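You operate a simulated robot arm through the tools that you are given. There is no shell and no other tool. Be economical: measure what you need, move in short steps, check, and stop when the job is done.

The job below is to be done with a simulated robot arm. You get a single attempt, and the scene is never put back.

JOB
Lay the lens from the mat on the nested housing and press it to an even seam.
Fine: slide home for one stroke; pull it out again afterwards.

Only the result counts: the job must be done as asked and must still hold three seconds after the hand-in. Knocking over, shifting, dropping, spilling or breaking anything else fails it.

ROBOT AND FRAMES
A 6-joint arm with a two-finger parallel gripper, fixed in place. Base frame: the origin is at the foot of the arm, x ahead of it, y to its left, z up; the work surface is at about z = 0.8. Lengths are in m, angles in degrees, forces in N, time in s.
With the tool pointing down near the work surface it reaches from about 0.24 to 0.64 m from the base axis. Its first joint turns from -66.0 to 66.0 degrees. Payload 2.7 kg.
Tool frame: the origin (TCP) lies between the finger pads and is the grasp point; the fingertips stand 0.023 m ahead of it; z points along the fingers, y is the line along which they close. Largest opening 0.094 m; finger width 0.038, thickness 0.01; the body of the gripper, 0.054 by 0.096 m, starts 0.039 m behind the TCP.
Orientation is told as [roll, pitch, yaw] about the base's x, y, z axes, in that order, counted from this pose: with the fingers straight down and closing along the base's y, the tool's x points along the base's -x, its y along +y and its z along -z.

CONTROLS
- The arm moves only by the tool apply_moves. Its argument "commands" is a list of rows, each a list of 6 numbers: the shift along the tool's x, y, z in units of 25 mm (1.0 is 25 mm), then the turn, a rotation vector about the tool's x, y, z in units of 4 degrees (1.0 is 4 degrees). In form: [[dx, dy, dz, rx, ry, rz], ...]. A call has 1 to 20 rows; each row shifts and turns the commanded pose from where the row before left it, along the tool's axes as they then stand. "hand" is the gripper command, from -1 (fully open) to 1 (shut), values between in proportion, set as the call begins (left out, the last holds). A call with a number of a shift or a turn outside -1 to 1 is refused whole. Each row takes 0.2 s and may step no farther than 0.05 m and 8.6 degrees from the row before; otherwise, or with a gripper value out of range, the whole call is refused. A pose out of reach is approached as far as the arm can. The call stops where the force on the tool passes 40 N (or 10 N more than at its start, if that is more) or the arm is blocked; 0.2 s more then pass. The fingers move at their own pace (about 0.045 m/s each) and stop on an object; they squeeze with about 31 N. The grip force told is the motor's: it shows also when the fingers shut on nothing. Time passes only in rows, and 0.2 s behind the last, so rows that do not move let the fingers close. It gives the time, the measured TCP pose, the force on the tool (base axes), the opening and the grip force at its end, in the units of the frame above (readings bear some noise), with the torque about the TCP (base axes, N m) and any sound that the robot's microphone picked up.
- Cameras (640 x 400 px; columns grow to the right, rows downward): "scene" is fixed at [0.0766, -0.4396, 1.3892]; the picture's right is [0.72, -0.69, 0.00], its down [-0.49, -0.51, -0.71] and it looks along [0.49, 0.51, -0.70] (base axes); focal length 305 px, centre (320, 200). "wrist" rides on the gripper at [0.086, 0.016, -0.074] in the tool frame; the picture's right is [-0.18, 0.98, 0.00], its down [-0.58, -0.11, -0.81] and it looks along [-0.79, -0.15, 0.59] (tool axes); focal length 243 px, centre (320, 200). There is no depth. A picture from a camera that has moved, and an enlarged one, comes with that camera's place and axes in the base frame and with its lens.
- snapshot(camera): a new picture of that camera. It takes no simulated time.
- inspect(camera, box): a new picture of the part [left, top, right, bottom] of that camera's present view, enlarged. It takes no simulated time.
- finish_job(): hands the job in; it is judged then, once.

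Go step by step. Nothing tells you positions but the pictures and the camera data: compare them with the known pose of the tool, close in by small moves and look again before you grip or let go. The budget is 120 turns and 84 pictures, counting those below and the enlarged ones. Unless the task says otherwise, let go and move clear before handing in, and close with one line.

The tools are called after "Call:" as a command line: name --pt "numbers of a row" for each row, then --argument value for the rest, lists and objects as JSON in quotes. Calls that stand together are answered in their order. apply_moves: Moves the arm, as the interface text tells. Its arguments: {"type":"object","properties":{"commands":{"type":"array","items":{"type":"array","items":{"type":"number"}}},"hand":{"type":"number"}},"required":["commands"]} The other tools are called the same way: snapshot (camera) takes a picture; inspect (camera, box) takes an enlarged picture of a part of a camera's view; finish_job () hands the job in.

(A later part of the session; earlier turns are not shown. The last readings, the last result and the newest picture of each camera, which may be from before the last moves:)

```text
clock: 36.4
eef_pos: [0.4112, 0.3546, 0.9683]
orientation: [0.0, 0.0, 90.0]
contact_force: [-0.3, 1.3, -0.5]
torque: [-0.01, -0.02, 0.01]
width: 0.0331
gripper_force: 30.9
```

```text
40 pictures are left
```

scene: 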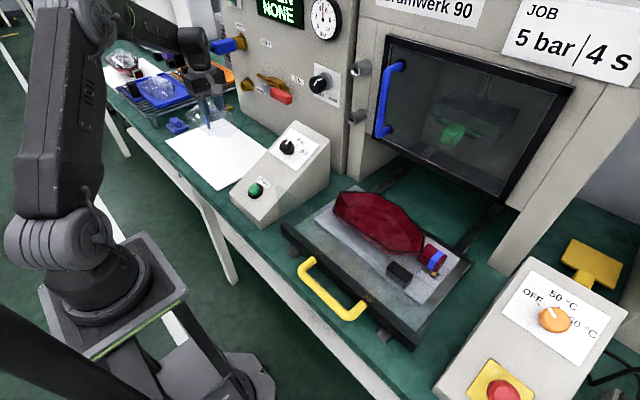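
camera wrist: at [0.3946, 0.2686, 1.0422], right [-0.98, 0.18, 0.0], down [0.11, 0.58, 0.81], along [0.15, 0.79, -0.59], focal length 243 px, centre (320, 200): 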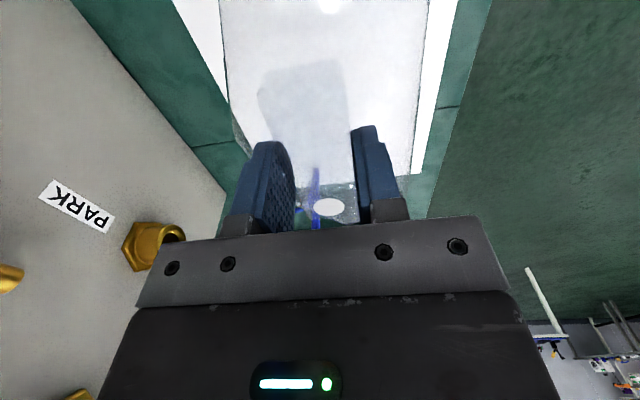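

The lens is held level and the mat is clear. I'll raise it and carry it across above the console to the housing at about (0.478, -0.215).

Call:
apply_moves --pt "0 0 -1 0 0 0" --pt "0 0 -1 0 0 0" --pt "0 0 -1 0 0 0" --pt "0 0 -1 0 0 0" --pt "0 0 -1 0 0 0" --pt "0 0 -1 0 0 0" --pt "0.5 0 0 0 0 0" --pt "1 0 0 0 0 0" --pt "1 0 0 0 0 0" --pt "1 0 0 0 0 0" --pt "1 0 0 0 0 0" --pt "1 0 0 0 0 0" --pt "1 0 0 0 0 0" --pt "1 0 0 0 0 0" --pt "1 0 0 0 0 0" --pt "1 0 0 0 0 0" --pt "1 0 0 0 0 0" --pt "1 0 0 0 0 0" --pt "1 0 0 0 0 0" --pt "1 0 0 0 0 0"

Call:
apply_moves --pt "1 0 0 0 0 0" --pt "1 0 0 0 0 0" --pt "1 0 0 0 0 0" --pt "1 0 0 0 0 0" --pt "1 0 0 0 0 0" --pt "1 -0.5 0 0 0 0" --pt "1 -0.7 0 0 0 0" --pt "1 -0.7 0 0 0 0" --pt "1 -0.7 0 0 0 0" --pt "0.3 -0.1 0 0 0 0" --pt "0 0 0.5 0 0 0" --pt "0 0 1 0 0 0" --pt "0 0 1 0 0 0"

Call:
snapshot --camera "wrist"

Call:
snapshot --camera "scene"

```text
clock: 40.6
eef_pos: [0.4112, 0.0171, 1.1183]
orientation: [0.0, 0.1, 90.1]
contact_force: [0.1, 0.4, -1.6]
torque: [0.01, -0.01, 0.0]
width: 0.0333
gripper_force: 31.1
```

```text
clock: 43.4
eef_pos: [0.4784, -0.2144, 1.0543]
orientation: [0.0, -0.1, 90.0]
contact_force: [-0.1, 0.1, -1.2]
torque: [0.02, 0.0, 0.0]
width: 0.0332
gripper_force: 31.3
```

```text
39 pictures are left
camera wrist: at [0.4618, -0.302, 1.1273], right [-0.98, 0.18, 0.0], down [0.11, 0.58, 0.81], along [0.15, 0.79, -0.59], focal length 243 px, centre (320, 200)
```

wrist: 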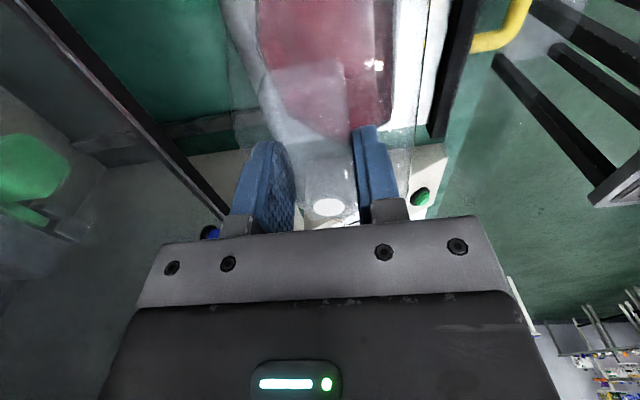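

```text
38 pictures are left
```

scene: 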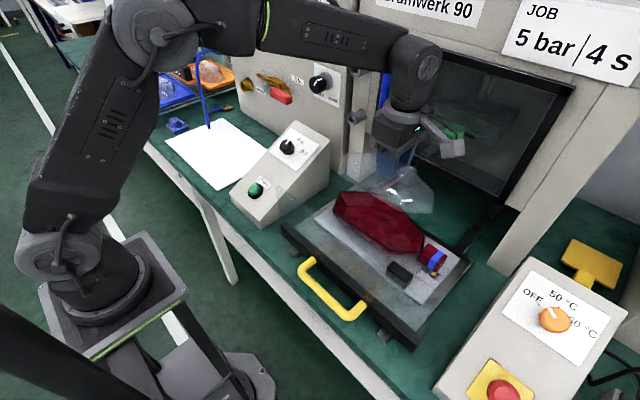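

The lens hovers above the housing, aligned in yaw. I'll lower partway and compare outlines in both cameras.

Call:
apply_moves --pt "0 0 1 0 0 0" --pt "0 0 1 0 0 0"

Call:
inspect --camera "wrist" --box '[180, 0, 500, 200]'

Call:
inspect --camera "scene" --box '[310, 150, 470, 250]'

```text
clock: 44.0
eef_pos: [0.4794, -0.2156, 1.0031]
orientation: [0.0, 0.0, 90.0]
contact_force: [0.7, 0.7, -0.3]
torque: [0.0, -0.02, -0.01]
width: 0.0329
gripper_force: 30.7
```

```text
2.00 times, centred on (340, 100) of wrist
camera zoom: at [0.4631, -0.3024, 1.0774], right [-0.98, 0.18, 0.0], down [0.11, 0.58, 0.81], along [0.15, 0.79, -0.59], focal length 485 px, centre (280, 400)
```

zoom: 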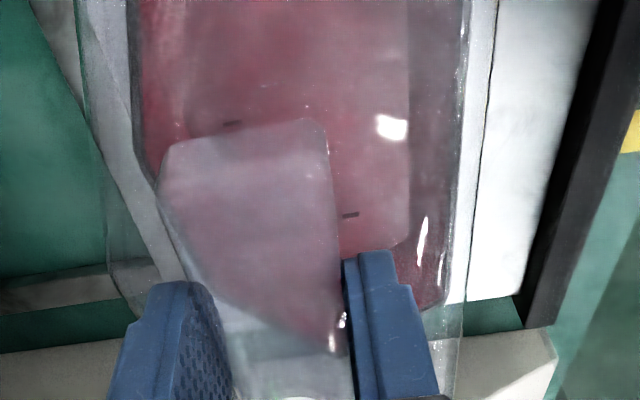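

```text
4.00 times, centred on (390, 200) of scene
camera zoom: at [0.0766, -0.4396, 1.3892], right [0.72, -0.69, 0.0], down [-0.49, -0.51, -0.71], along [0.49, 0.51, -0.7], focal length 1219 px, centre (40, 200)
```

zoom: 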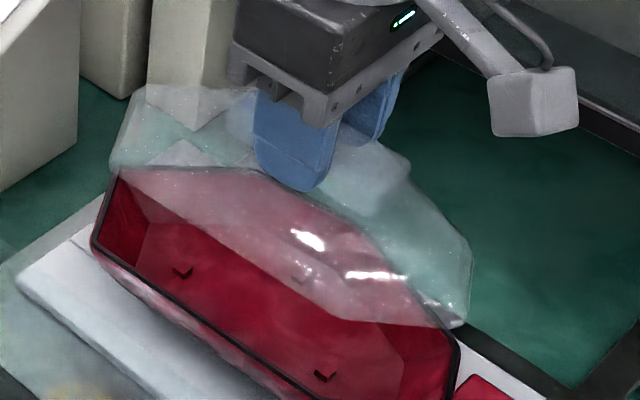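

Triangulated rim height is about 0.900 with its centre near (0.475, -0.217). I'll lower to about 10 mm above and compare the outlines.

Call:
apply_moves --pt "0 0.16 0.5 0 0 0" --pt "0 0 0.5 0 0 0" --pt "0 0 0.4 0 0 0" --pt "0 0 0 0 0 0"

Call:
inspect --camera "wrist" --box '[180, 0, 500, 200]'

Call:
inspect --camera "scene" --box '[310, 160, 470, 260]'

```text
clock: 45.0
eef_pos: [0.4752, -0.2165, 0.9687]
orientation: [-0.1, 0.1, 90.0]
contact_force: [0.7, -1.0, -0.9]
torque: [0.03, -0.01, 0.0]
width: 0.0331
gripper_force: 31.0
```

```text
2.00 times, centred on (340, 100) of wrist
camera zoom: at [0.4593, -0.3027, 1.0426], right [-0.98, 0.18, 0.0], down [0.11, 0.58, 0.81], along [0.15, 0.79, -0.59], focal length 485 px, centre (280, 400)
```

zoom: 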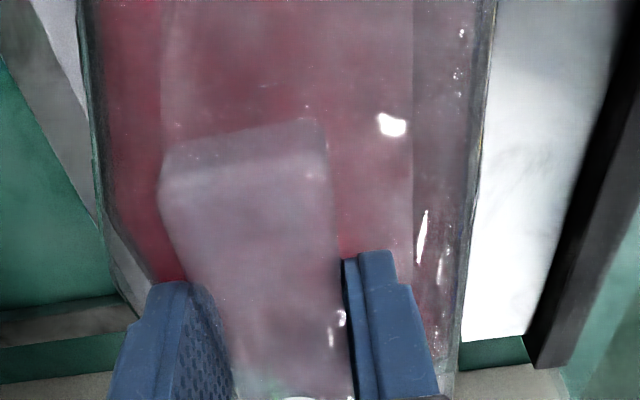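

```text
4.00 times, centred on (390, 210) of scene
camera zoom: at [0.0766, -0.4396, 1.3892], right [0.72, -0.69, 0.0], down [-0.49, -0.51, -0.71], along [0.49, 0.51, -0.7], focal length 1219 px, centre (40, 160)
```

zoom: 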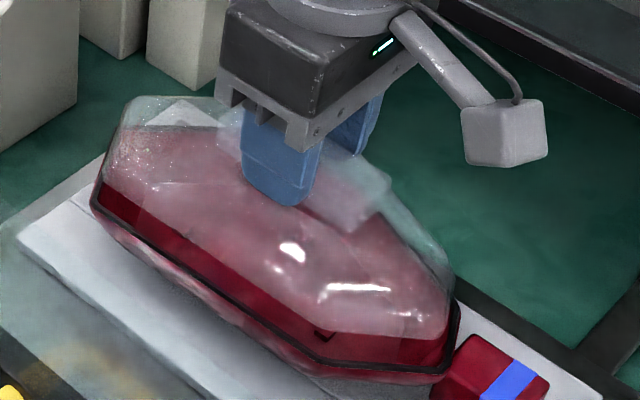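

Very close alignment. I'll enlarge more on both ends to measure the residual offset.

Call:
inspect --camera "scene" --box '[325, 175, 389, 215]'

Call:
inspect --camera "scene" --box '[375, 220, 439, 260]'

```text
10.00 times, centred on (357, 195) of scene
camera zoom: at [0.0766, -0.4396, 1.3892], right [0.72, -0.69, 0.0], down [-0.49, -0.51, -0.71], along [0.49, 0.51, -0.7], focal length 3048 px, centre (-50, 250)
```

zoom: 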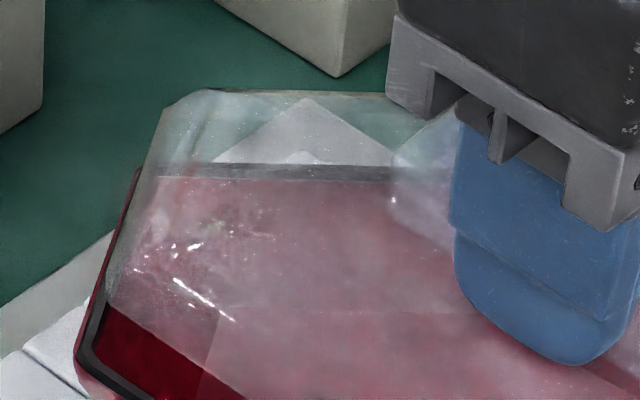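

```text
10.00 times, centred on (407, 240) of scene
camera zoom: at [0.0766, -0.4396, 1.3892], right [0.72, -0.69, 0.0], down [-0.49, -0.51, -0.71], along [0.49, 0.51, -0.7], focal length 3048 px, centre (-550, -200)
```

zoom: 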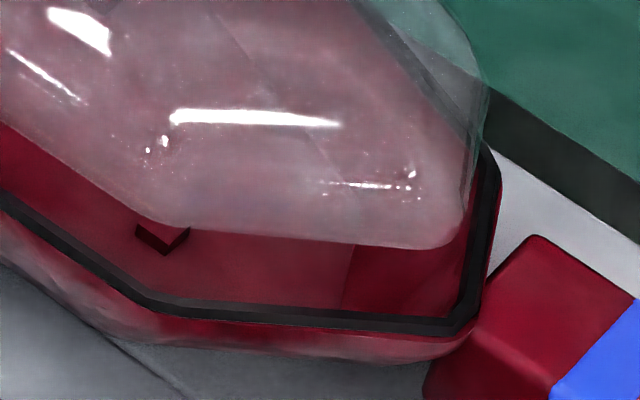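

I need a second view to separate height from lateral offset. I'll zoom the wrist picture at both long edges.

Call:
inspect --camera "wrist" --box '[200, 0, 296, 160]'

Call:
inspect --camera "wrist" --box '[370, 0, 466, 200]'

```text
2.50 times, centred on (248, 80) of wrist
camera zoom: at [0.4593, -0.3027, 1.0426], right [-0.98, 0.18, 0.0], down [0.11, 0.58, 0.81], along [0.15, 0.79, -0.59], focal length 606 px, centre (500, 500)
```

zoom: 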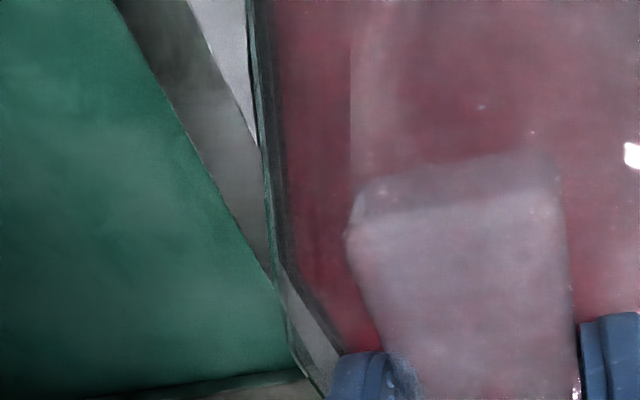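

```text
2.00 times, centred on (418, 100) of wrist
camera zoom: at [0.4593, -0.3027, 1.0426], right [-0.98, 0.18, 0.0], down [0.11, 0.58, 0.81], along [0.15, 0.79, -0.59], focal length 485 px, centre (124, 400)
```

zoom: 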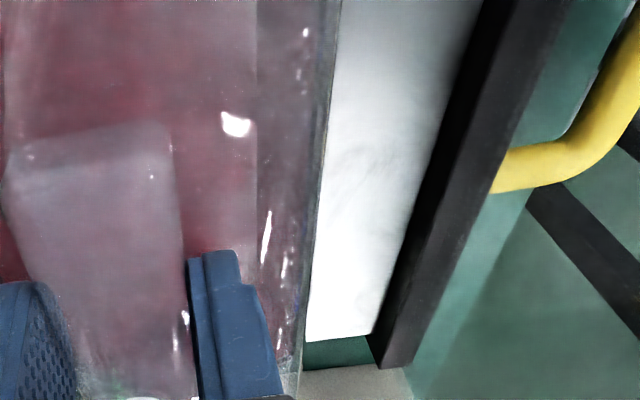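

Cross-checks put the lens within a few mm; I'll shift −2 mm in x and descend close to the rim so that height no longer matters, watching force.

Call:
apply_moves --pt "0 0.08 0.2 0 0 0" --pt "0 0 0.15 0 0 0" --pt "0 0 0 0 0 0"

Call:
inspect --camera "scene" --box '[325, 180, 389, 220]'

Call:
inspect --camera "scene" --box '[375, 220, 439, 260]'

```text
clock: 45.8
eef_pos: [0.4732, -0.2168, 0.9605]
orientation: [0.0, 0.0, 90.0]
contact_force: [0.3, -0.4, 0.0]
torque: [0.02, 0.0, -0.05]
width: 0.0332
gripper_force: 31.2
```

```text
10.00 times, centred on (357, 200) of scene
camera zoom: at [0.0766, -0.4396, 1.3892], right [0.72, -0.69, 0.0], down [-0.49, -0.51, -0.71], along [0.49, 0.51, -0.7], focal length 3048 px, centre (-50, 200)
```

zoom: 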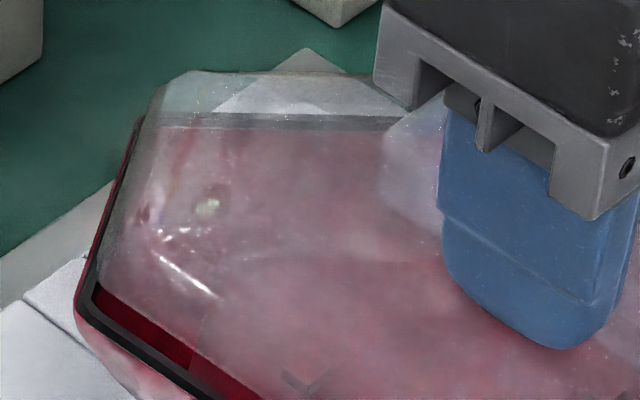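

```text
10.00 times, centred on (407, 240) of scene
camera zoom: at [0.0766, -0.4396, 1.3892], right [0.72, -0.69, 0.0], down [-0.49, -0.51, -0.71], along [0.49, 0.51, -0.7], focal length 3048 px, centre (-550, -200)
```

zoom: 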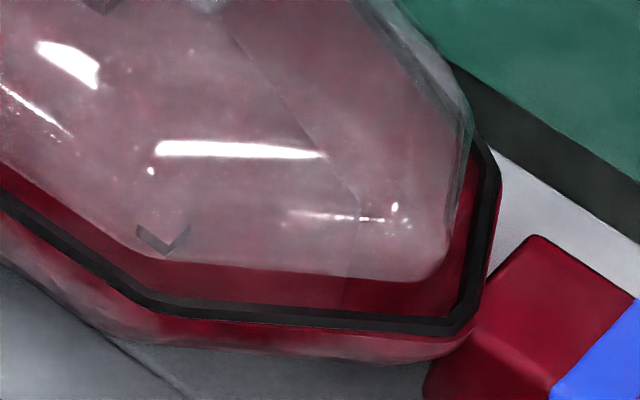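

No contact yet. I'll continue down in 2 mm steps watching the vertical force.

Call:
apply_moves --pt "0 0 0.08 0 0 0" --pt "0 0 0.08 0 0 0" --pt "0 0 0 0 0 0"

Call:
inspect --camera "scene" --box '[325, 180, 389, 220]'

Call:
inspect --camera "scene" --box '[375, 220, 439, 260]'

```text
clock: 46.6
eef_pos: [0.4727, -0.2164, 0.9557]
orientation: [0.1, 0.0, 90.0]
contact_force: [-0.6, -0.3, -1.2]
torque: [-0.02, -0.02, 0.02]
width: 0.0333
gripper_force: 30.5
```

```text
10.00 times, centred on (357, 200) of scene
camera zoom: at [0.0766, -0.4396, 1.3892], right [0.72, -0.69, 0.0], down [-0.49, -0.51, -0.71], along [0.49, 0.51, -0.7], focal length 3048 px, centre (-50, 200)
```

zoom: 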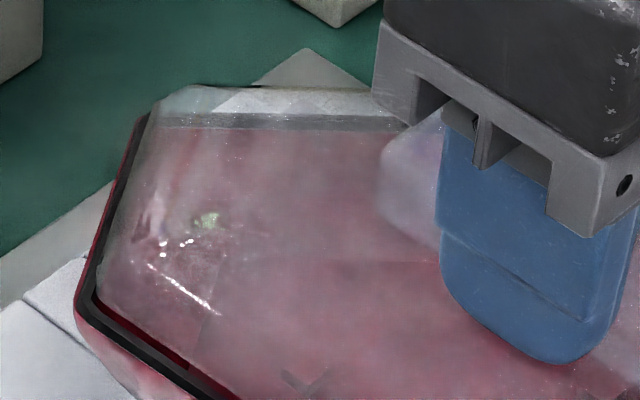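

```text
10.00 times, centred on (407, 240) of scene
camera zoom: at [0.0766, -0.4396, 1.3892], right [0.72, -0.69, 0.0], down [-0.49, -0.51, -0.71], along [0.49, 0.51, -0.7], focal length 3048 px, centre (-550, -200)
```

zoom: 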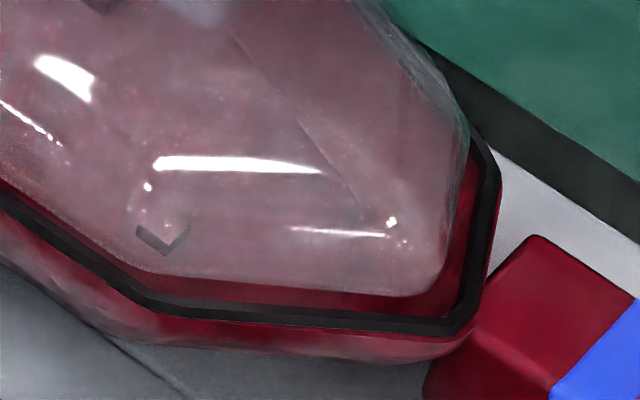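

Still no contact. The lens is either a little high or offset; the wrist view will tell from the symmetry of the two long edges.

Call:
inspect --camera "wrist" --box '[196, 0, 276, 50]'

Call:
inspect --camera "wrist" --box '[380, 80, 460, 230]'

```text
8.00 times, centred on (236, 25) of wrist
camera zoom: at [0.4564, -0.3033, 1.0308], right [-0.98, 0.18, 0.0], down [0.11, 0.58, 0.81], along [0.15, 0.79, -0.59], focal length 1941 px, centre (992, 1600)
```

zoom: 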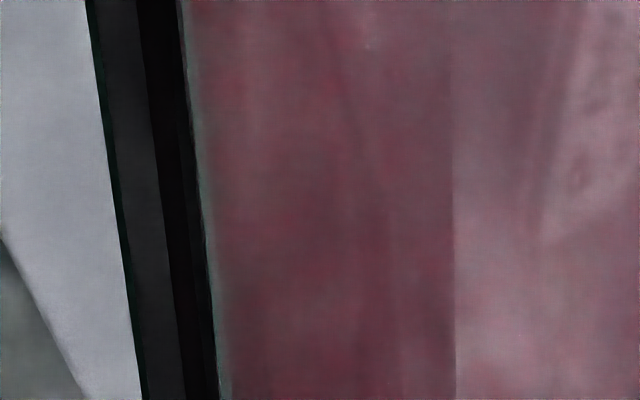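

```text
2.67 times, centred on (420, 155) of wrist
camera zoom: at [0.4564, -0.3033, 1.0308], right [-0.98, 0.18, 0.0], down [0.11, 0.58, 0.81], along [0.15, 0.79, -0.59], focal length 647 px, centre (53, 320)
```

zoom: 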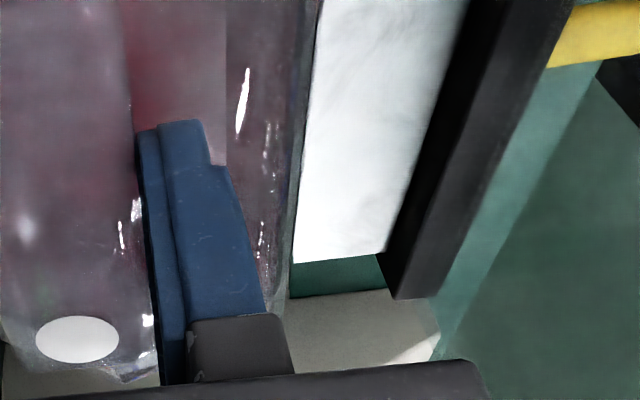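

Call:
inspect --camera "wrist" --box '[390, 0, 470, 50]'

Call:
inspect --camera "wrist" --box '[196, 70, 292, 150]'

```text
8.00 times, centred on (430, 25) of wrist
camera zoom: at [0.4564, -0.3033, 1.0308], right [-0.98, 0.18, 0.0], down [0.11, 0.58, 0.81], along [0.15, 0.79, -0.59], focal length 1941 px, centre (-560, 1600)
```

zoom: 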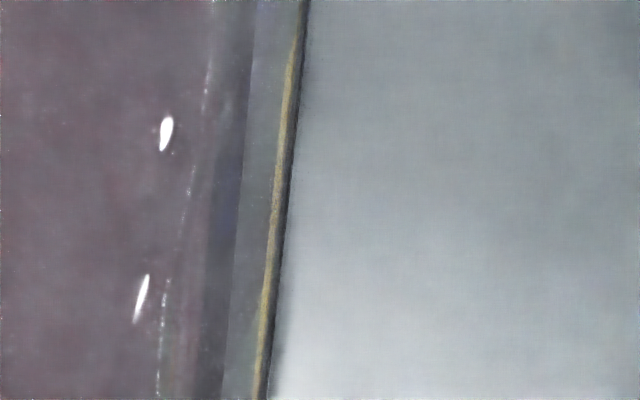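

```text
5.00 times, centred on (244, 110) of wrist
camera zoom: at [0.4564, -0.3033, 1.0308], right [-0.98, 0.18, 0.0], down [0.11, 0.58, 0.81], along [0.15, 0.79, -0.59], focal length 1213 px, centre (700, 650)
```

zoom: 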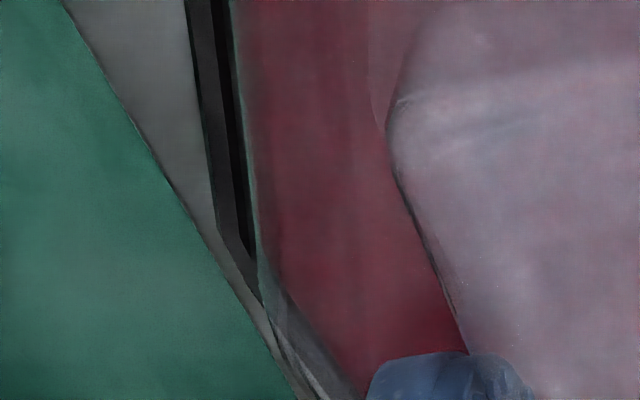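

The wrist view shows the lens edge near the outer rim on the −x side but well inside on +x, so it must go about +5 mm in x, and it is still ~10+ mm high. I'll correct, lower 5 mm and recheck.

Call:
apply_moves --pt "-0.04 -0.2 0 0 0 0" --pt "0 0 0.1 0 0 0" --pt "0 0 0.1 0 0 0" --pt "0 0 0 0 0 0"

Call:
inspect --camera "wrist" --box '[190, 0, 478, 60]'

Call:
inspect --camera "scene" --box '[330, 180, 442, 260]'

```text
clock: 47.6
eef_pos: [0.4777, -0.2144, 0.9512]
orientation: [0.0, 0.0, 90.0]
contact_force: [0.4, -0.4, -0.7]
torque: [-0.02, 0.01, -0.03]
width: 0.0332
gripper_force: 30.9
```

```text
2.22 times, centred on (334, 30) of wrist
camera zoom: at [0.4609, -0.3019, 1.026], right [-0.98, 0.18, 0.0], down [0.11, 0.58, 0.81], along [0.15, 0.79, -0.59], focal length 539 px, centre (289, 578)
```

zoom: 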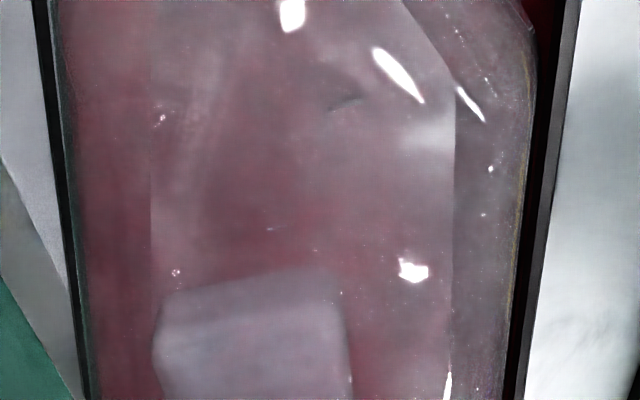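

```text
5.00 times, centred on (386, 220) of scene
camera zoom: at [0.0766, -0.4396, 1.3892], right [0.72, -0.69, 0.0], down [-0.49, -0.51, -0.71], along [0.49, 0.51, -0.7], focal length 1524 px, centre (-10, 100)
```

zoom: 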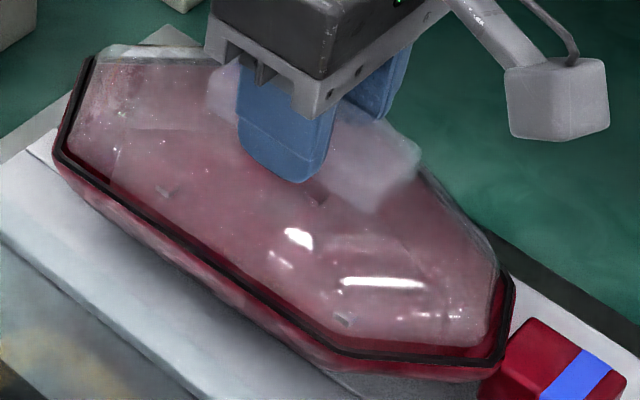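

Call:
inspect --camera "wrist" --box '[190, 20, 270, 70]'

Call:
inspect --camera "wrist" --box '[390, 20, 470, 70]'

Call:
inspect --camera "scene" --box '[375, 220, 439, 260]'

Call:
inspect --camera "scene" --box '[325, 180, 389, 220]'

```text
8.00 times, centred on (230, 45) of wrist
camera zoom: at [0.4609, -0.3019, 1.026], right [-0.98, 0.18, 0.0], down [0.11, 0.58, 0.81], along [0.15, 0.79, -0.59], focal length 1941 px, centre (1040, 1440)
```

zoom: 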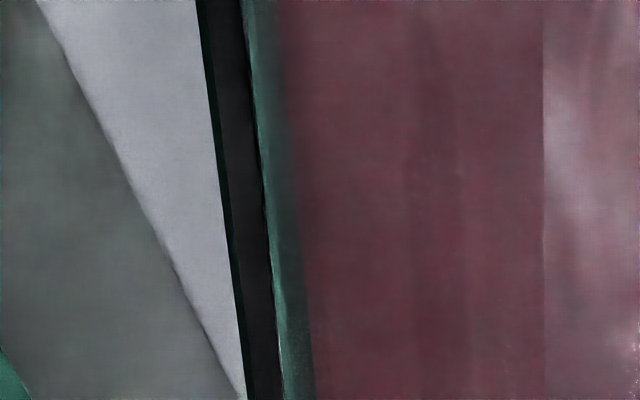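

```text
8.00 times, centred on (430, 45) of wrist
camera zoom: at [0.4609, -0.3019, 1.026], right [-0.98, 0.18, 0.0], down [0.11, 0.58, 0.81], along [0.15, 0.79, -0.59], focal length 1941 px, centre (-560, 1440)
```

zoom: 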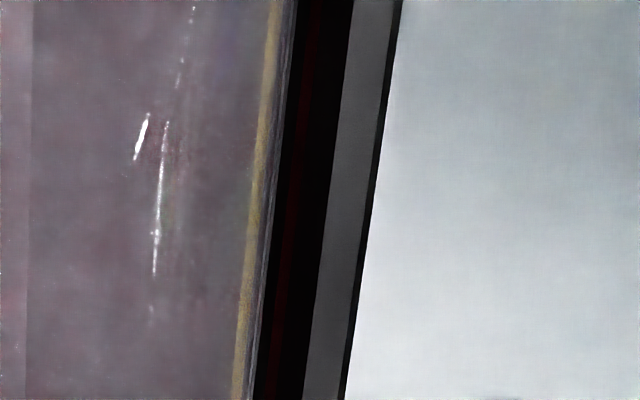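

```text
10.00 times, centred on (407, 240) of scene
camera zoom: at [0.0766, -0.4396, 1.3892], right [0.72, -0.69, 0.0], down [-0.49, -0.51, -0.71], along [0.49, 0.51, -0.7], focal length 3048 px, centre (-550, -200)
```

zoom: 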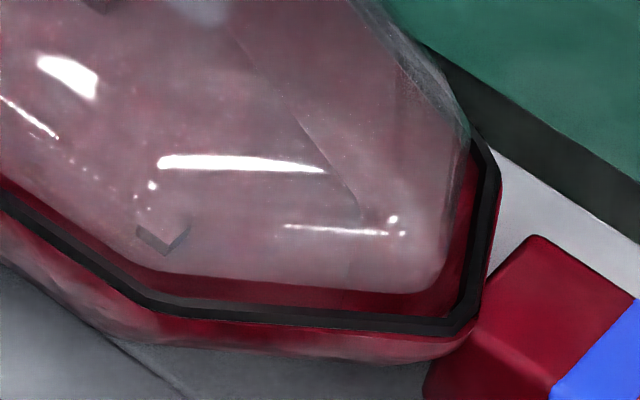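

```text
10.00 times, centred on (357, 200) of scene
camera zoom: at [0.0766, -0.4396, 1.3892], right [0.72, -0.69, 0.0], down [-0.49, -0.51, -0.71], along [0.49, 0.51, -0.7], focal length 3048 px, centre (-50, 200)
```

zoom: 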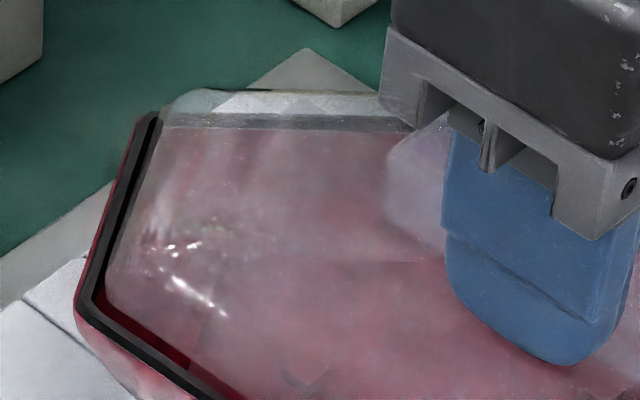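

Now the +x side is a bit too close; the balance calls for (−2, −2.5) mm, with roughly 7 mm of height left. I'll apply that and lower 4 mm.

Call:
apply_moves --pt "0.1 0.08 0 0 0 0" --pt "0 0 0.08 0 0 0" --pt "0 0 0.08 0 0 0" --pt "0 0 0 0 0 0"

Call:
inspect --camera "wrist" --box '[190, 20, 270, 70]'

Call:
inspect --camera "wrist" --box '[390, 20, 470, 70]'

Call:
inspect --camera "scene" --box '[330, 180, 442, 260]'

```text
clock: 48.6
eef_pos: [0.4753, -0.2188, 0.9479]
orientation: [0.1, 0.0, 90.0]
contact_force: [-0.1, -0.1, -0.4]
torque: [-0.01, 0.02, 0.01]
width: 0.0334
gripper_force: 30.7
```

```text
8.00 times, centred on (230, 45) of wrist
camera zoom: at [0.4588, -0.3047, 1.0213], right [-0.98, 0.18, 0.0], down [0.11, 0.58, 0.81], along [0.15, 0.79, -0.59], focal length 1941 px, centre (1040, 1440)
```

zoom: 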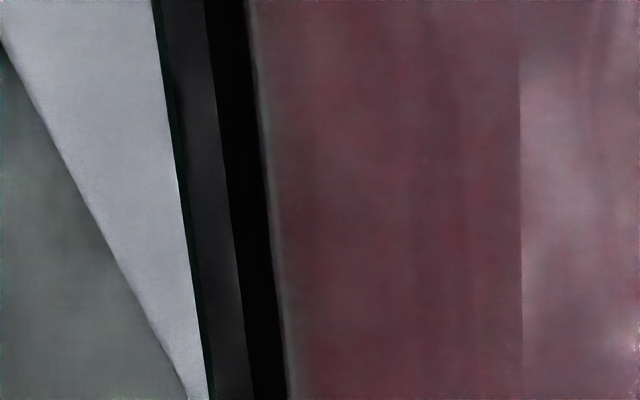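

```text
8.00 times, centred on (430, 45) of wrist
camera zoom: at [0.4588, -0.3047, 1.0213], right [-0.98, 0.18, 0.0], down [0.11, 0.58, 0.81], along [0.15, 0.79, -0.59], focal length 1941 px, centre (-560, 1440)
```

zoom: 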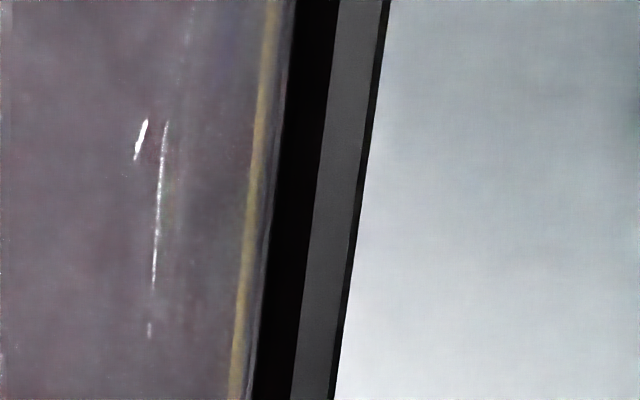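

```text
5.00 times, centred on (386, 220) of scene
camera zoom: at [0.0766, -0.4396, 1.3892], right [0.72, -0.69, 0.0], down [-0.49, -0.51, -0.71], along [0.49, 0.51, -0.7], focal length 1524 px, centre (-10, 100)
```

zoom: 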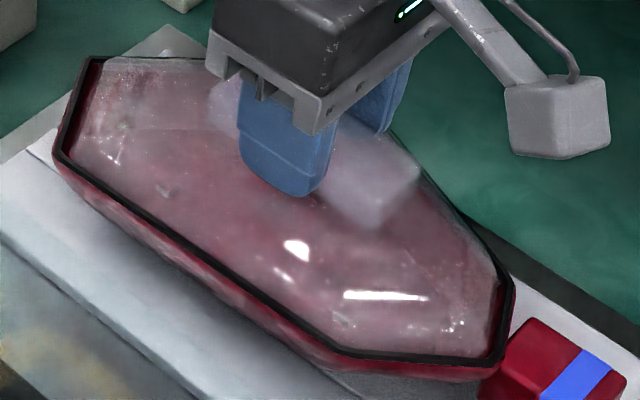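

Gaps on both long sides are now equal (88 vs 93 px) and the scene outline fits. I'll descend until contact shows in the force.

Call:
apply_moves --pt "0 0 0.08 0 0 0" --pt "0 0 0.08 0 0 0" --pt "0 0 0 0 0 0"

Call:
apply_moves --pt "0 0 0.06 0 0 0" --pt "0 0 0 0 0 0"

Call:
apply_moves --pt "0 0 0.06 0 0 0" --pt "0 0 0 0 0 0"

```text
clock: 49.4
eef_pos: [0.4756, -0.2175, 0.9449]
orientation: [-0.2, 0.1, 90.0]
contact_force: [-2.7, 1.4, 16.3]
torque: [0.55, 0.24, -0.06]
width: 0.0335
gripper_force: 31.1
```

```text
clock: 50.0
eef_pos: [0.4753, -0.219, 0.9441]
orientation: [-0.3, 0.3, 90.1]
contact_force: [-0.6, 3.6, 29.3]
torque: [0.28, 0.22, -0.03]
width: 0.0331
gripper_force: 30.7
```

```text
clock: 50.6
eef_pos: [0.4757, -0.217, 0.9444]
orientation: [-0.4, 0.2, 89.9]
contact_force: [-2.2, 2.3, 36.7]
torque: [0.47, 0.53, 0.06]
width: 0.033
gripper_force: 30.7
```

Contact at TCP z≈0.9445 exactly where predicted. I'll relax the pressing and check the seating in both views before letting go.

Call:
apply_moves --pt "0 0 -0.12 0 0 0" --pt "0 0 0 0 0 0"

Call:
inspect --camera "scene" --box '[330, 180, 442, 260]'

Call:
inspect --camera "wrist" --box '[190, 0, 478, 180]'

```text
clock: 51.2
eef_pos: [0.4769, -0.218, 0.9444]
orientation: [-0.2, 0.1, 90.0]
contact_force: [2.4, -3.5, 19.8]
torque: [-0.48, -0.13, 0.07]
width: 0.0332
gripper_force: 30.7
```

```text
5.00 times, centred on (386, 220) of scene
camera zoom: at [0.0764, -0.4396, 1.3892], right [0.72, -0.69, 0.0], down [-0.49, -0.51, -0.71], along [0.49, 0.51, -0.7], focal length 1524 px, centre (-10, 100)
```

zoom: 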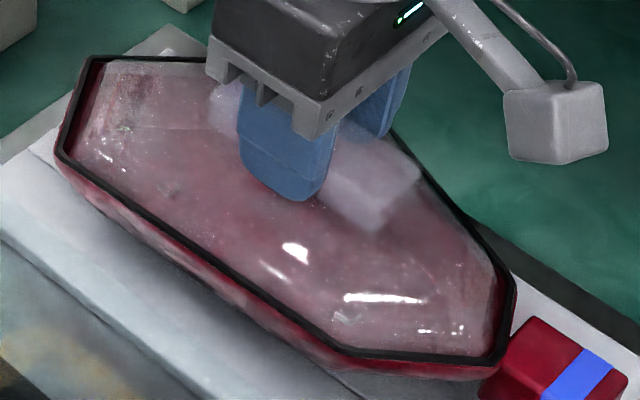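

```text
2.22 times, centred on (334, 90) of wrist
camera zoom: at [0.4591, -0.3046, 1.0185], right [-0.98, 0.18, 0.0], down [0.11, 0.58, 0.81], along [0.15, 0.79, -0.59], focal length 539 px, centre (289, 444)
```

zoom: 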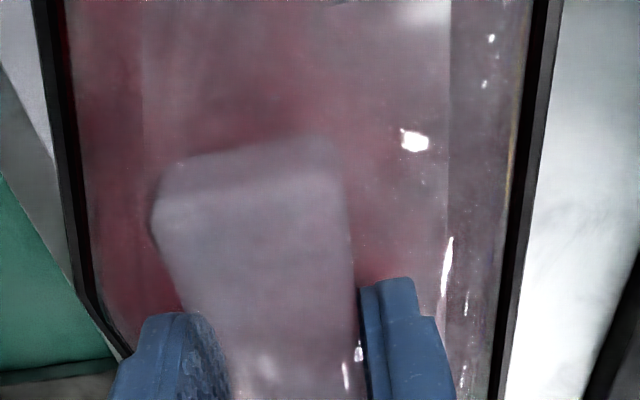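

The lens lies evenly inside the rim on all sides. I'll unload, open the fingers and lift off.

Call:
apply_moves --pt "0 0 -0.1 0 0 0" --pt "0 0 0 0 0 0"

Call:
apply_moves --pt "0 0 0 0 0 0" --pt "0 0 0 0 0 0" --pt "0 0 0 0 0 0" --hand -0.3

Call:
apply_moves --pt "0 0 -0.4 0 0 0" --pt "0 0 -0.8 0 0 0" --pt "0 0 -1 0 0 0" --pt "0 0 -1 0 0 0" --pt "0 0 -1 0 0 0"

Call:
inspect --camera "scene" --box '[330, 175, 442, 255]'

```text
clock: 51.8
eef_pos: [0.4751, -0.2162, 0.9445]
orientation: [0.2, -0.1, 90.0]
contact_force: [0.2, -4.6, 6.2]
torque: [-0.85, -0.04, 0.01]
width: 0.033
gripper_force: 30.5
```

```text
clock: 52.6
eef_pos: [0.4763, -0.217, 0.9449]
orientation: [-0.1, -0.1, 89.9]
contact_force: [0.0, -0.3, -0.2]
torque: [0.0, 0.0, 0.03]
width: 0.061
gripper_force: 0.0
```

```text
clock: 53.8
eef_pos: [0.4775, -0.2166, 1.0498]
orientation: [0.0, 0.0, 90.0]
contact_force: [0.6, 0.7, -0.3]
torque: [-0.04, 0.03, 0.02]
width: 0.0611
gripper_force: 0.1
```

```text
5.00 times, centred on (386, 215) of scene
camera zoom: at [0.0766, -0.4396, 1.3892], right [0.72, -0.69, 0.0], down [-0.49, -0.51, -0.71], along [0.49, 0.51, -0.7], focal length 1524 px, centre (-10, 125)
```

zoom: 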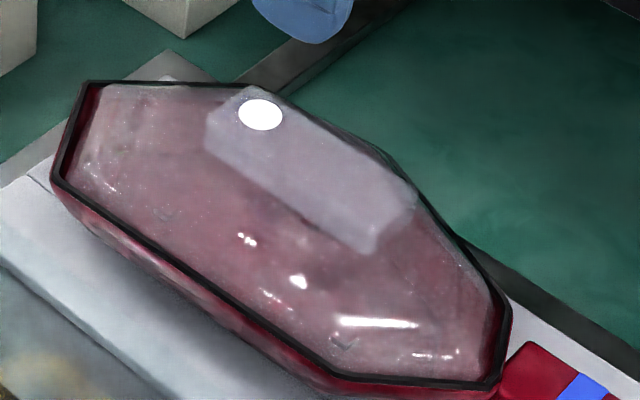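

The lens is seated. A clear pane stands on the slide front (x≈0.345, up to z≈0.95), the handle bar is at about (0.29, -0.225, 0.833); I'll approach it with fingers closing along x and tilted forward about 16° to stay clear of the pane.

Call:
apply_moves --pt "0 1 0 0 0 0" --pt "0.1 1 0 0 0 0" --pt "0.1 1 0 0 0 0" --pt "0.1 1 0 0 0 0" --pt "0 1 0 0 0 0" --pt "0 1 0 0 0 0" --pt "0 1 0 0 0 0" --pt "0 1 0 0 0 0" --pt "0 0.3 0 1 0 0" --pt "0 0 0 1 0 0" --pt "0 0 0 1 0 0" --pt "0 0 0 1 0 0" --hand 0.36

Call:
snapshot --camera "scene"

Call:
snapshot --camera "wrist"

```text
clock: 56.4
eef_pos: [0.2685, -0.225, 1.0515]
orientation: [-16.1, -0.1, 90.0]
contact_force: [1.0, 0.2, 0.7]
torque: [-0.01, 0.01, 0.04]
width: 0.0303
gripper_force: 0.0
```

```text
9 pictures are left
```

scene: 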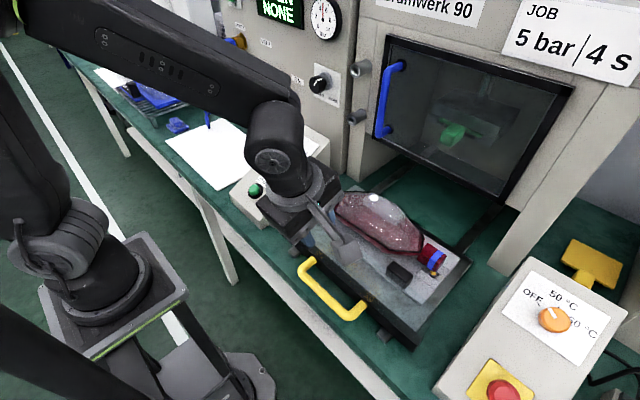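

```text
8 pictures are left
camera wrist: at [0.2324, -0.3122, 1.1182], right [-0.94, 0.18, -0.27], down [-0.12, 0.58, 0.8], along [0.31, 0.79, -0.53], focal length 243 px, centre (320, 200)
```

wrist: 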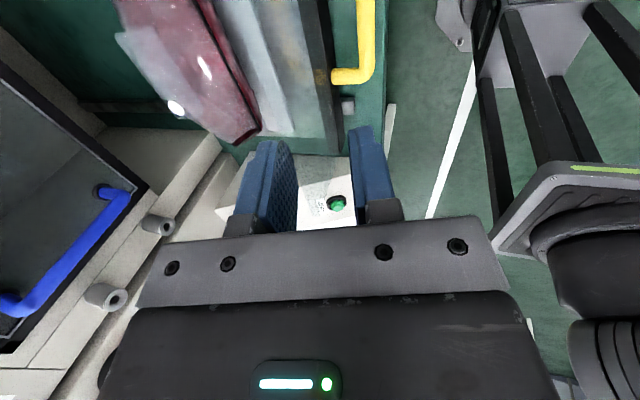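

Bar measured again at x≈0.285, z≈0.833, roughly 20 mm thick. I'll descend to just above it along a clear path, then check once with the wrist camera (pictures are getting scarce).

Call:
apply_moves --pt "0 0.247 0.931 0 0 0" --pt "0 0.247 0.931 0 0 0" --pt "0 0.247 0.931 0 0 0" --pt "0 0.247 0.931 0 0 0" --pt "0 0.247 0.931 0 0 0" --pt "0 0.247 0.931 0 0 0" --pt "0 0.247 0.931 0 0 0" --hand 0.15

Call:
snapshot --camera "wrist"

```text
clock: 58.0
eef_pos: [0.2707, -0.2252, 0.8821]
orientation: [-16.0, 0.1, 90.0]
contact_force: [-0.1, 0.4, -0.1]
torque: [0.01, -0.01, -0.04]
width: 0.0399
gripper_force: 0.0
```

```text
7 pictures are left
camera wrist: at [0.2354, -0.3126, 0.9493], right [-0.94, 0.18, -0.27], down [-0.12, 0.58, 0.8], along [0.31, 0.79, -0.53], focal length 243 px, centre (320, 200)
```

wrist: 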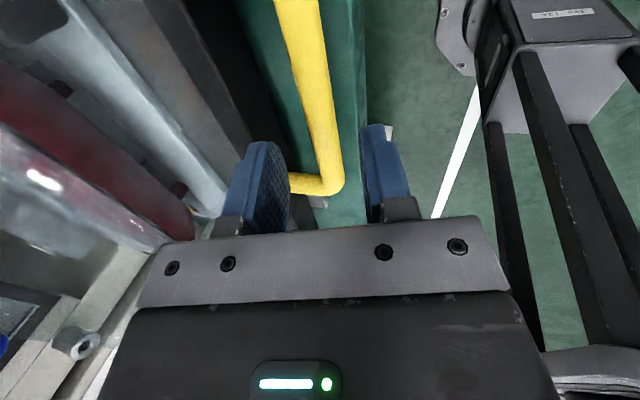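

The fingers straddle the bar line (bar x≈0.287). I'll go down 50 mm along the tool axis and close on it.

Call:
apply_moves --pt "0 -0.05 0.5 0 0 0" --pt "0 -0.05 0.5 0 0 0" --pt "0 0 0.5 0 0 0" --pt "0 0 0.45 0 0 0"

Call:
apply_moves --pt "0 0 0 0 0 0" --pt "0 0 0 0 0 0" --pt "0 0 0 0 0 0" --pt "0 0 0 0 0 0" --hand 1

```text
clock: 59.0
eef_pos: [0.2881, -0.2252, 0.8356]
orientation: [-16.0, 0.0, 90.0]
contact_force: [0.1, -0.3, -0.7]
torque: [0.01, 0.01, -0.04]
width: 0.0401
gripper_force: 0.0
```

```text
clock: 60.0
eef_pos: [0.2871, -0.2247, 0.8361]
orientation: [-15.9, 0.1, 90.2]
contact_force: [-0.4, -1.6, -15.8]
torque: [-0.62, 0.0, 1.39]
width: 0.0176
gripper_force: 44.6
```

The bar is gripped (17.6 mm). I'll push the slide in gently along +x, ramping the speed.

Call:
apply_moves --pt "0 -0.096 0.028 0 0 0" --pt "0 -0.192 0.055 0 0 0" --pt "0 -0.288 0.083 0 0 0" --pt "0 -0.384 0.111 0 0 0" --pt "0 -0.384 0.111 0 0 0" --pt "0 -0.384 0.111 0 0 0" --pt "0 -0.384 0.111 0 0 0" --pt "0 -0.384 0.111 0 0 0" --pt "0 -0.384 0.111 0 0 0" --pt "0 -0.384 0.111 0 0 0" --pt "0 -0.384 0.111 0 0 0" --pt "0 -0.288 0.083 0 0 0" --pt "0 -0.192 0.055 0 0 0"

```text
clock: 62.8
eef_pos: [0.395, -0.2257, 0.8367]
orientation: [-16.0, -0.1, 90.0]
contact_force: [-1.8, 3.5, 6.9]
torque: [-0.73, -0.05, 1.33]
width: 0.0174
gripper_force: 44.7
```

The slide runs smoothly. I'll continue inward the same way.

Call:
apply_moves --pt "0 -0.192 0.055 0 0 0" --pt "0 -0.288 0.083 0 0 0" --pt "0 -0.384 0.111 0 0 0" --pt "0 -0.384 0.111 0 0 0" --pt "0 -0.384 0.111 0 0 0" --pt "0 -0.384 0.111 0 0 0" --pt "0 -0.384 0.111 0 0 0" --pt "0 -0.384 0.111 0 0 0" --pt "0 -0.384 0.111 0 0 0" --pt "0 -0.288 0.083 0 0 0" --pt "0 -0.192 0.055 0 0 0"

Call:
snapshot --camera "scene"

```text
clock: 65.2
eef_pos: [0.4904, -0.2247, 0.8363]
orientation: [-16.1, 0.1, 90.1]
contact_force: [-1.8, 2.7, 17.7]
torque: [-0.99, -0.11, 1.31]
width: 0.0178
gripper_force: 44.7
```

```text
6 pictures are left
```

scene: 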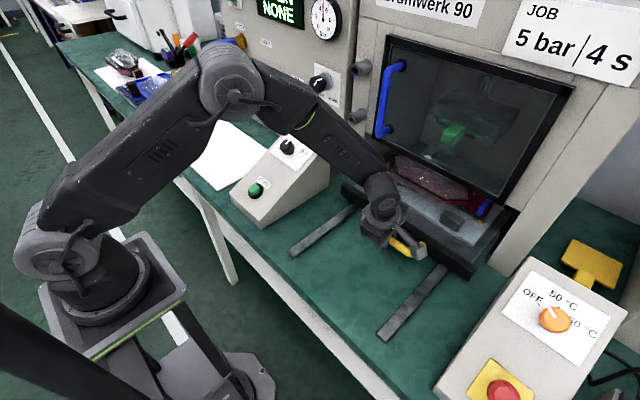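

About 7–8 cm remain. I'll keep pushing more slowly until the end stop shows in the force.

Call:
apply_moves --pt "0 -0.192 0.04 0 0 0" --pt "0 -0.288 0.07 0 0 0" --pt "0 -0.288 0.083 0 0 0" --pt "0 -0.288 0.083 0 0 0" --pt "0 -0.288 0.083 0 0 0" --pt "0 -0.288 0.083 0 0 0" --pt "0 -0.192 0.055 0 0 0" --pt "0 -0.192 0.055 0 0 0" --pt "0 -0.192 0.055 0 0 0" --pt "0 -0.192 0.055 0 0 0" --pt "0 -0.192 0.055 0 0 0" --pt "0 -0.192 0.055 0 0 0" --pt "0 -0.192 0.055 0 0 0" --pt "0 -0.192 0.055 0 0 0"

```text
clock: 67.7
eef_pos: [0.5558, -0.2251, 0.8343]
orientation: [-15.3, -0.1, 90.2]
contact_force: [-11.3, 1.1, 8.6]
torque: [-0.34, 0.13, 1.11]
width: 0.0178
gripper_force: 44.9
stopped in row 12: the force on the tool passed its limit at 42 N (the readings are from after the stop); the commanded pose is now the measured one
```

The slide hit its end stop at x≈0.556 (travel ≈ 0.269). I'll look at the display and the closed slide in one picture.

Call:
inspect --camera "scene" --box '[230, 0, 550, 260]'

```text
1.54 times, centred on (390, 130) of scene
camera zoom: at [0.0762, -0.4395, 1.3893], right [0.72, -0.69, 0.0], down [-0.49, -0.51, -0.71], along [0.49, 0.51, -0.7], focal length 469 px, centre (212, 308)
```

zoom: 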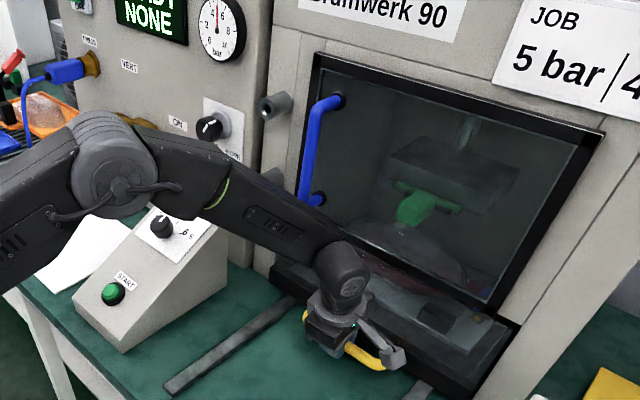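

The display now shows READY. I'll release the handle, back out along the tool axis, and head for the START button, which triangulates to about (0.347, 0.081, 0.865).

Call:
apply_moves --pt "0 0 0 0 0 0" --pt "0 0 0 0 0 0" --hand 0.3

Call:
apply_moves --pt "0 0 -0.5 0 0 0" --pt "0 0 -0.8 0 0 0" --pt "0 0 -1 0 0 0" --pt "0 0 -1 0 0 0" --pt "0 0 -1 0 0 0" --pt "0 0 -0.7 0 0 0"

Call:
apply_moves --pt "0 0.855 -0.483 0 0 0" --pt "0 0.855 -0.483 0 0 0" --pt "0 0.855 -0.483 0 0 0" --pt "0 0.855 -0.483 0 0 0" --pt "0 0.855 -0.483 0 0 0" --pt "0 0.855 -0.483 0 0 0" --pt "0 0.855 -0.483 0 0 0" --pt "0 0.855 -0.483 0 0 0" --hand 1

Call:
apply_moves --pt "-0.942 0 0 0 0 0" --pt "-0.942 0 0 0 0 0" --pt "-0.942 0 0 0 0 0" --pt "-0.942 0 0 0 0 0" --pt "-0.942 0 0 0 0 0" --pt "-0.942 0 0 0 0 0" --pt "-0.942 0 0 0 0 0" --pt "-0.942 0 0 0 0 0" --pt "-0.942 0 0 0 0 0" --pt "-0.942 0 0 0 0 0" --pt "-0.942 0 0 0 0 0" --pt "-0.942 0 0 0 0 0" --pt "-0.942 0 0 0 0 0"

Call:
snapshot --camera "wrist"

```text
clock: 68.3
eef_pos: [0.5562, -0.2245, 0.8353]
orientation: [-15.4, -0.2, 90.1]
contact_force: [-0.2, 0.3, 0.4]
torque: [-0.01, -0.01, 0.02]
width: 0.0327
gripper_force: 0.0
```

```text
clock: 69.7
eef_pos: [0.5246, -0.2251, 0.9569]
orientation: [-15.4, -0.3, 90.1]
contact_force: [-0.3, -0.2, -0.5]
torque: [0.0, 0.04, 0.05]
width: 0.0329
gripper_force: 0.1
```

```text
clock: 71.5
eef_pos: [0.3315, -0.2255, 1.0041]
orientation: [-15.5, -0.1, 90.2]
contact_force: [-0.4, 0.3, -0.1]
torque: [-0.01, 0.04, 0.01]
width: 0.0001
gripper_force: 31.0
```

```text
clock: 74.3
eef_pos: [0.3318, 0.0807, 1.003]
orientation: [-15.3, -0.1, 89.9]
contact_force: [0.8, -0.5, 0.7]
torque: [-0.01, 0.02, 0.03]
width: 0.0
gripper_force: 31.6
```

```text
4 pictures are left
camera wrist: at [0.2967, -0.0069, 1.0698], right [-0.95, 0.18, -0.26], down [-0.11, 0.58, 0.81], along [0.3, 0.79, -0.53], focal length 243 px, centre (320, 200)
```

wrist: 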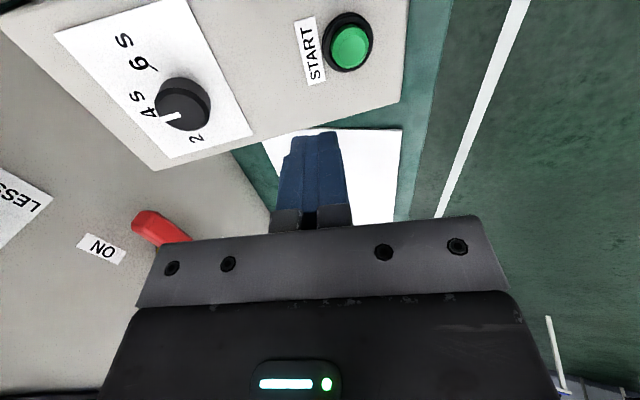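

The button triangulates at (0.346, 0.079, 0.866), as expected. I'll approach to about 10 mm above it along the tool axis.

Call:
apply_moves --pt "0.07 0.182 0.824 0 0 0" --pt "0 0.182 0.824 0 0 0" --pt "0 0.182 0.824 0 0 0" --pt "0 0.182 0.824 0 0 0" --pt "0 0.182 0.824 0 0 0"

Call:
apply_moves --pt "0 0 0.12 0 0 0" --pt "0 0 0.12 0 0 0"

```text
clock: 75.5
eef_pos: [0.3388, 0.0789, 0.8989]
orientation: [-15.3, -0.2, 89.9]
contact_force: [-0.3, -0.2, 0.5]
torque: [-0.01, -0.01, 0.02]
width: 0.0
gripper_force: 31.3
```

```text
clock: 76.1
eef_pos: [0.3395, 0.0783, 0.8929]
orientation: [-15.5, -0.2, 90.1]
contact_force: [1.2, 0.6, 3.0]
torque: [-0.04, -0.05, 0.02]
width: 0.0
gripper_force: 31.2
heard: click
```

A click was heard: the button triggered. I'll back off at once and wait out the stroke, then look.

Call:
apply_moves --pt "0 0 -0.5 0 0 0" --pt "0 0 -1 0 0 0" --pt "0 0 -1 0 0 0" --pt "0 0 -1 0 0 0" --pt "0 0 -1 0 0 0" --pt "0 0 0 0 0 0" --pt "0 0 0 0 0 0"

Call:
inspect --camera "scene" --box '[230, 0, 550, 200]'

```text
clock: 77.7
eef_pos: [0.3107, 0.0789, 1.0016]
orientation: [-15.5, -0.2, 90.1]
contact_force: [-0.4, -0.1, 0.2]
torque: [0.03, 0.0, -0.01]
width: 0.0001
gripper_force: 31.5
```

```text
2.00 times, centred on (390, 100) of scene
camera zoom: at [0.0766, -0.4396, 1.3892], right [0.72, -0.69, 0.0], down [-0.49, -0.51, -0.71], along [0.49, 0.51, -0.7], focal length 610 px, centre (180, 400)
```

zoom: 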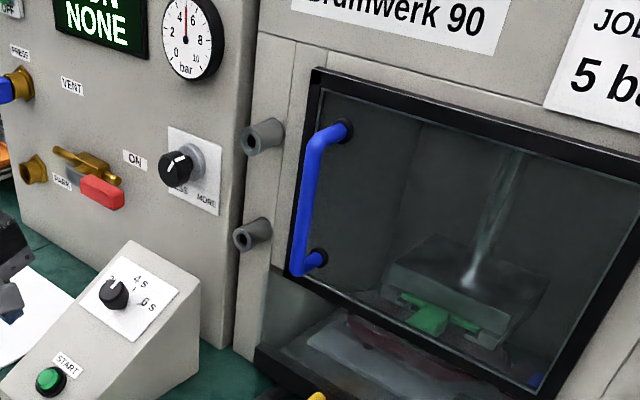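

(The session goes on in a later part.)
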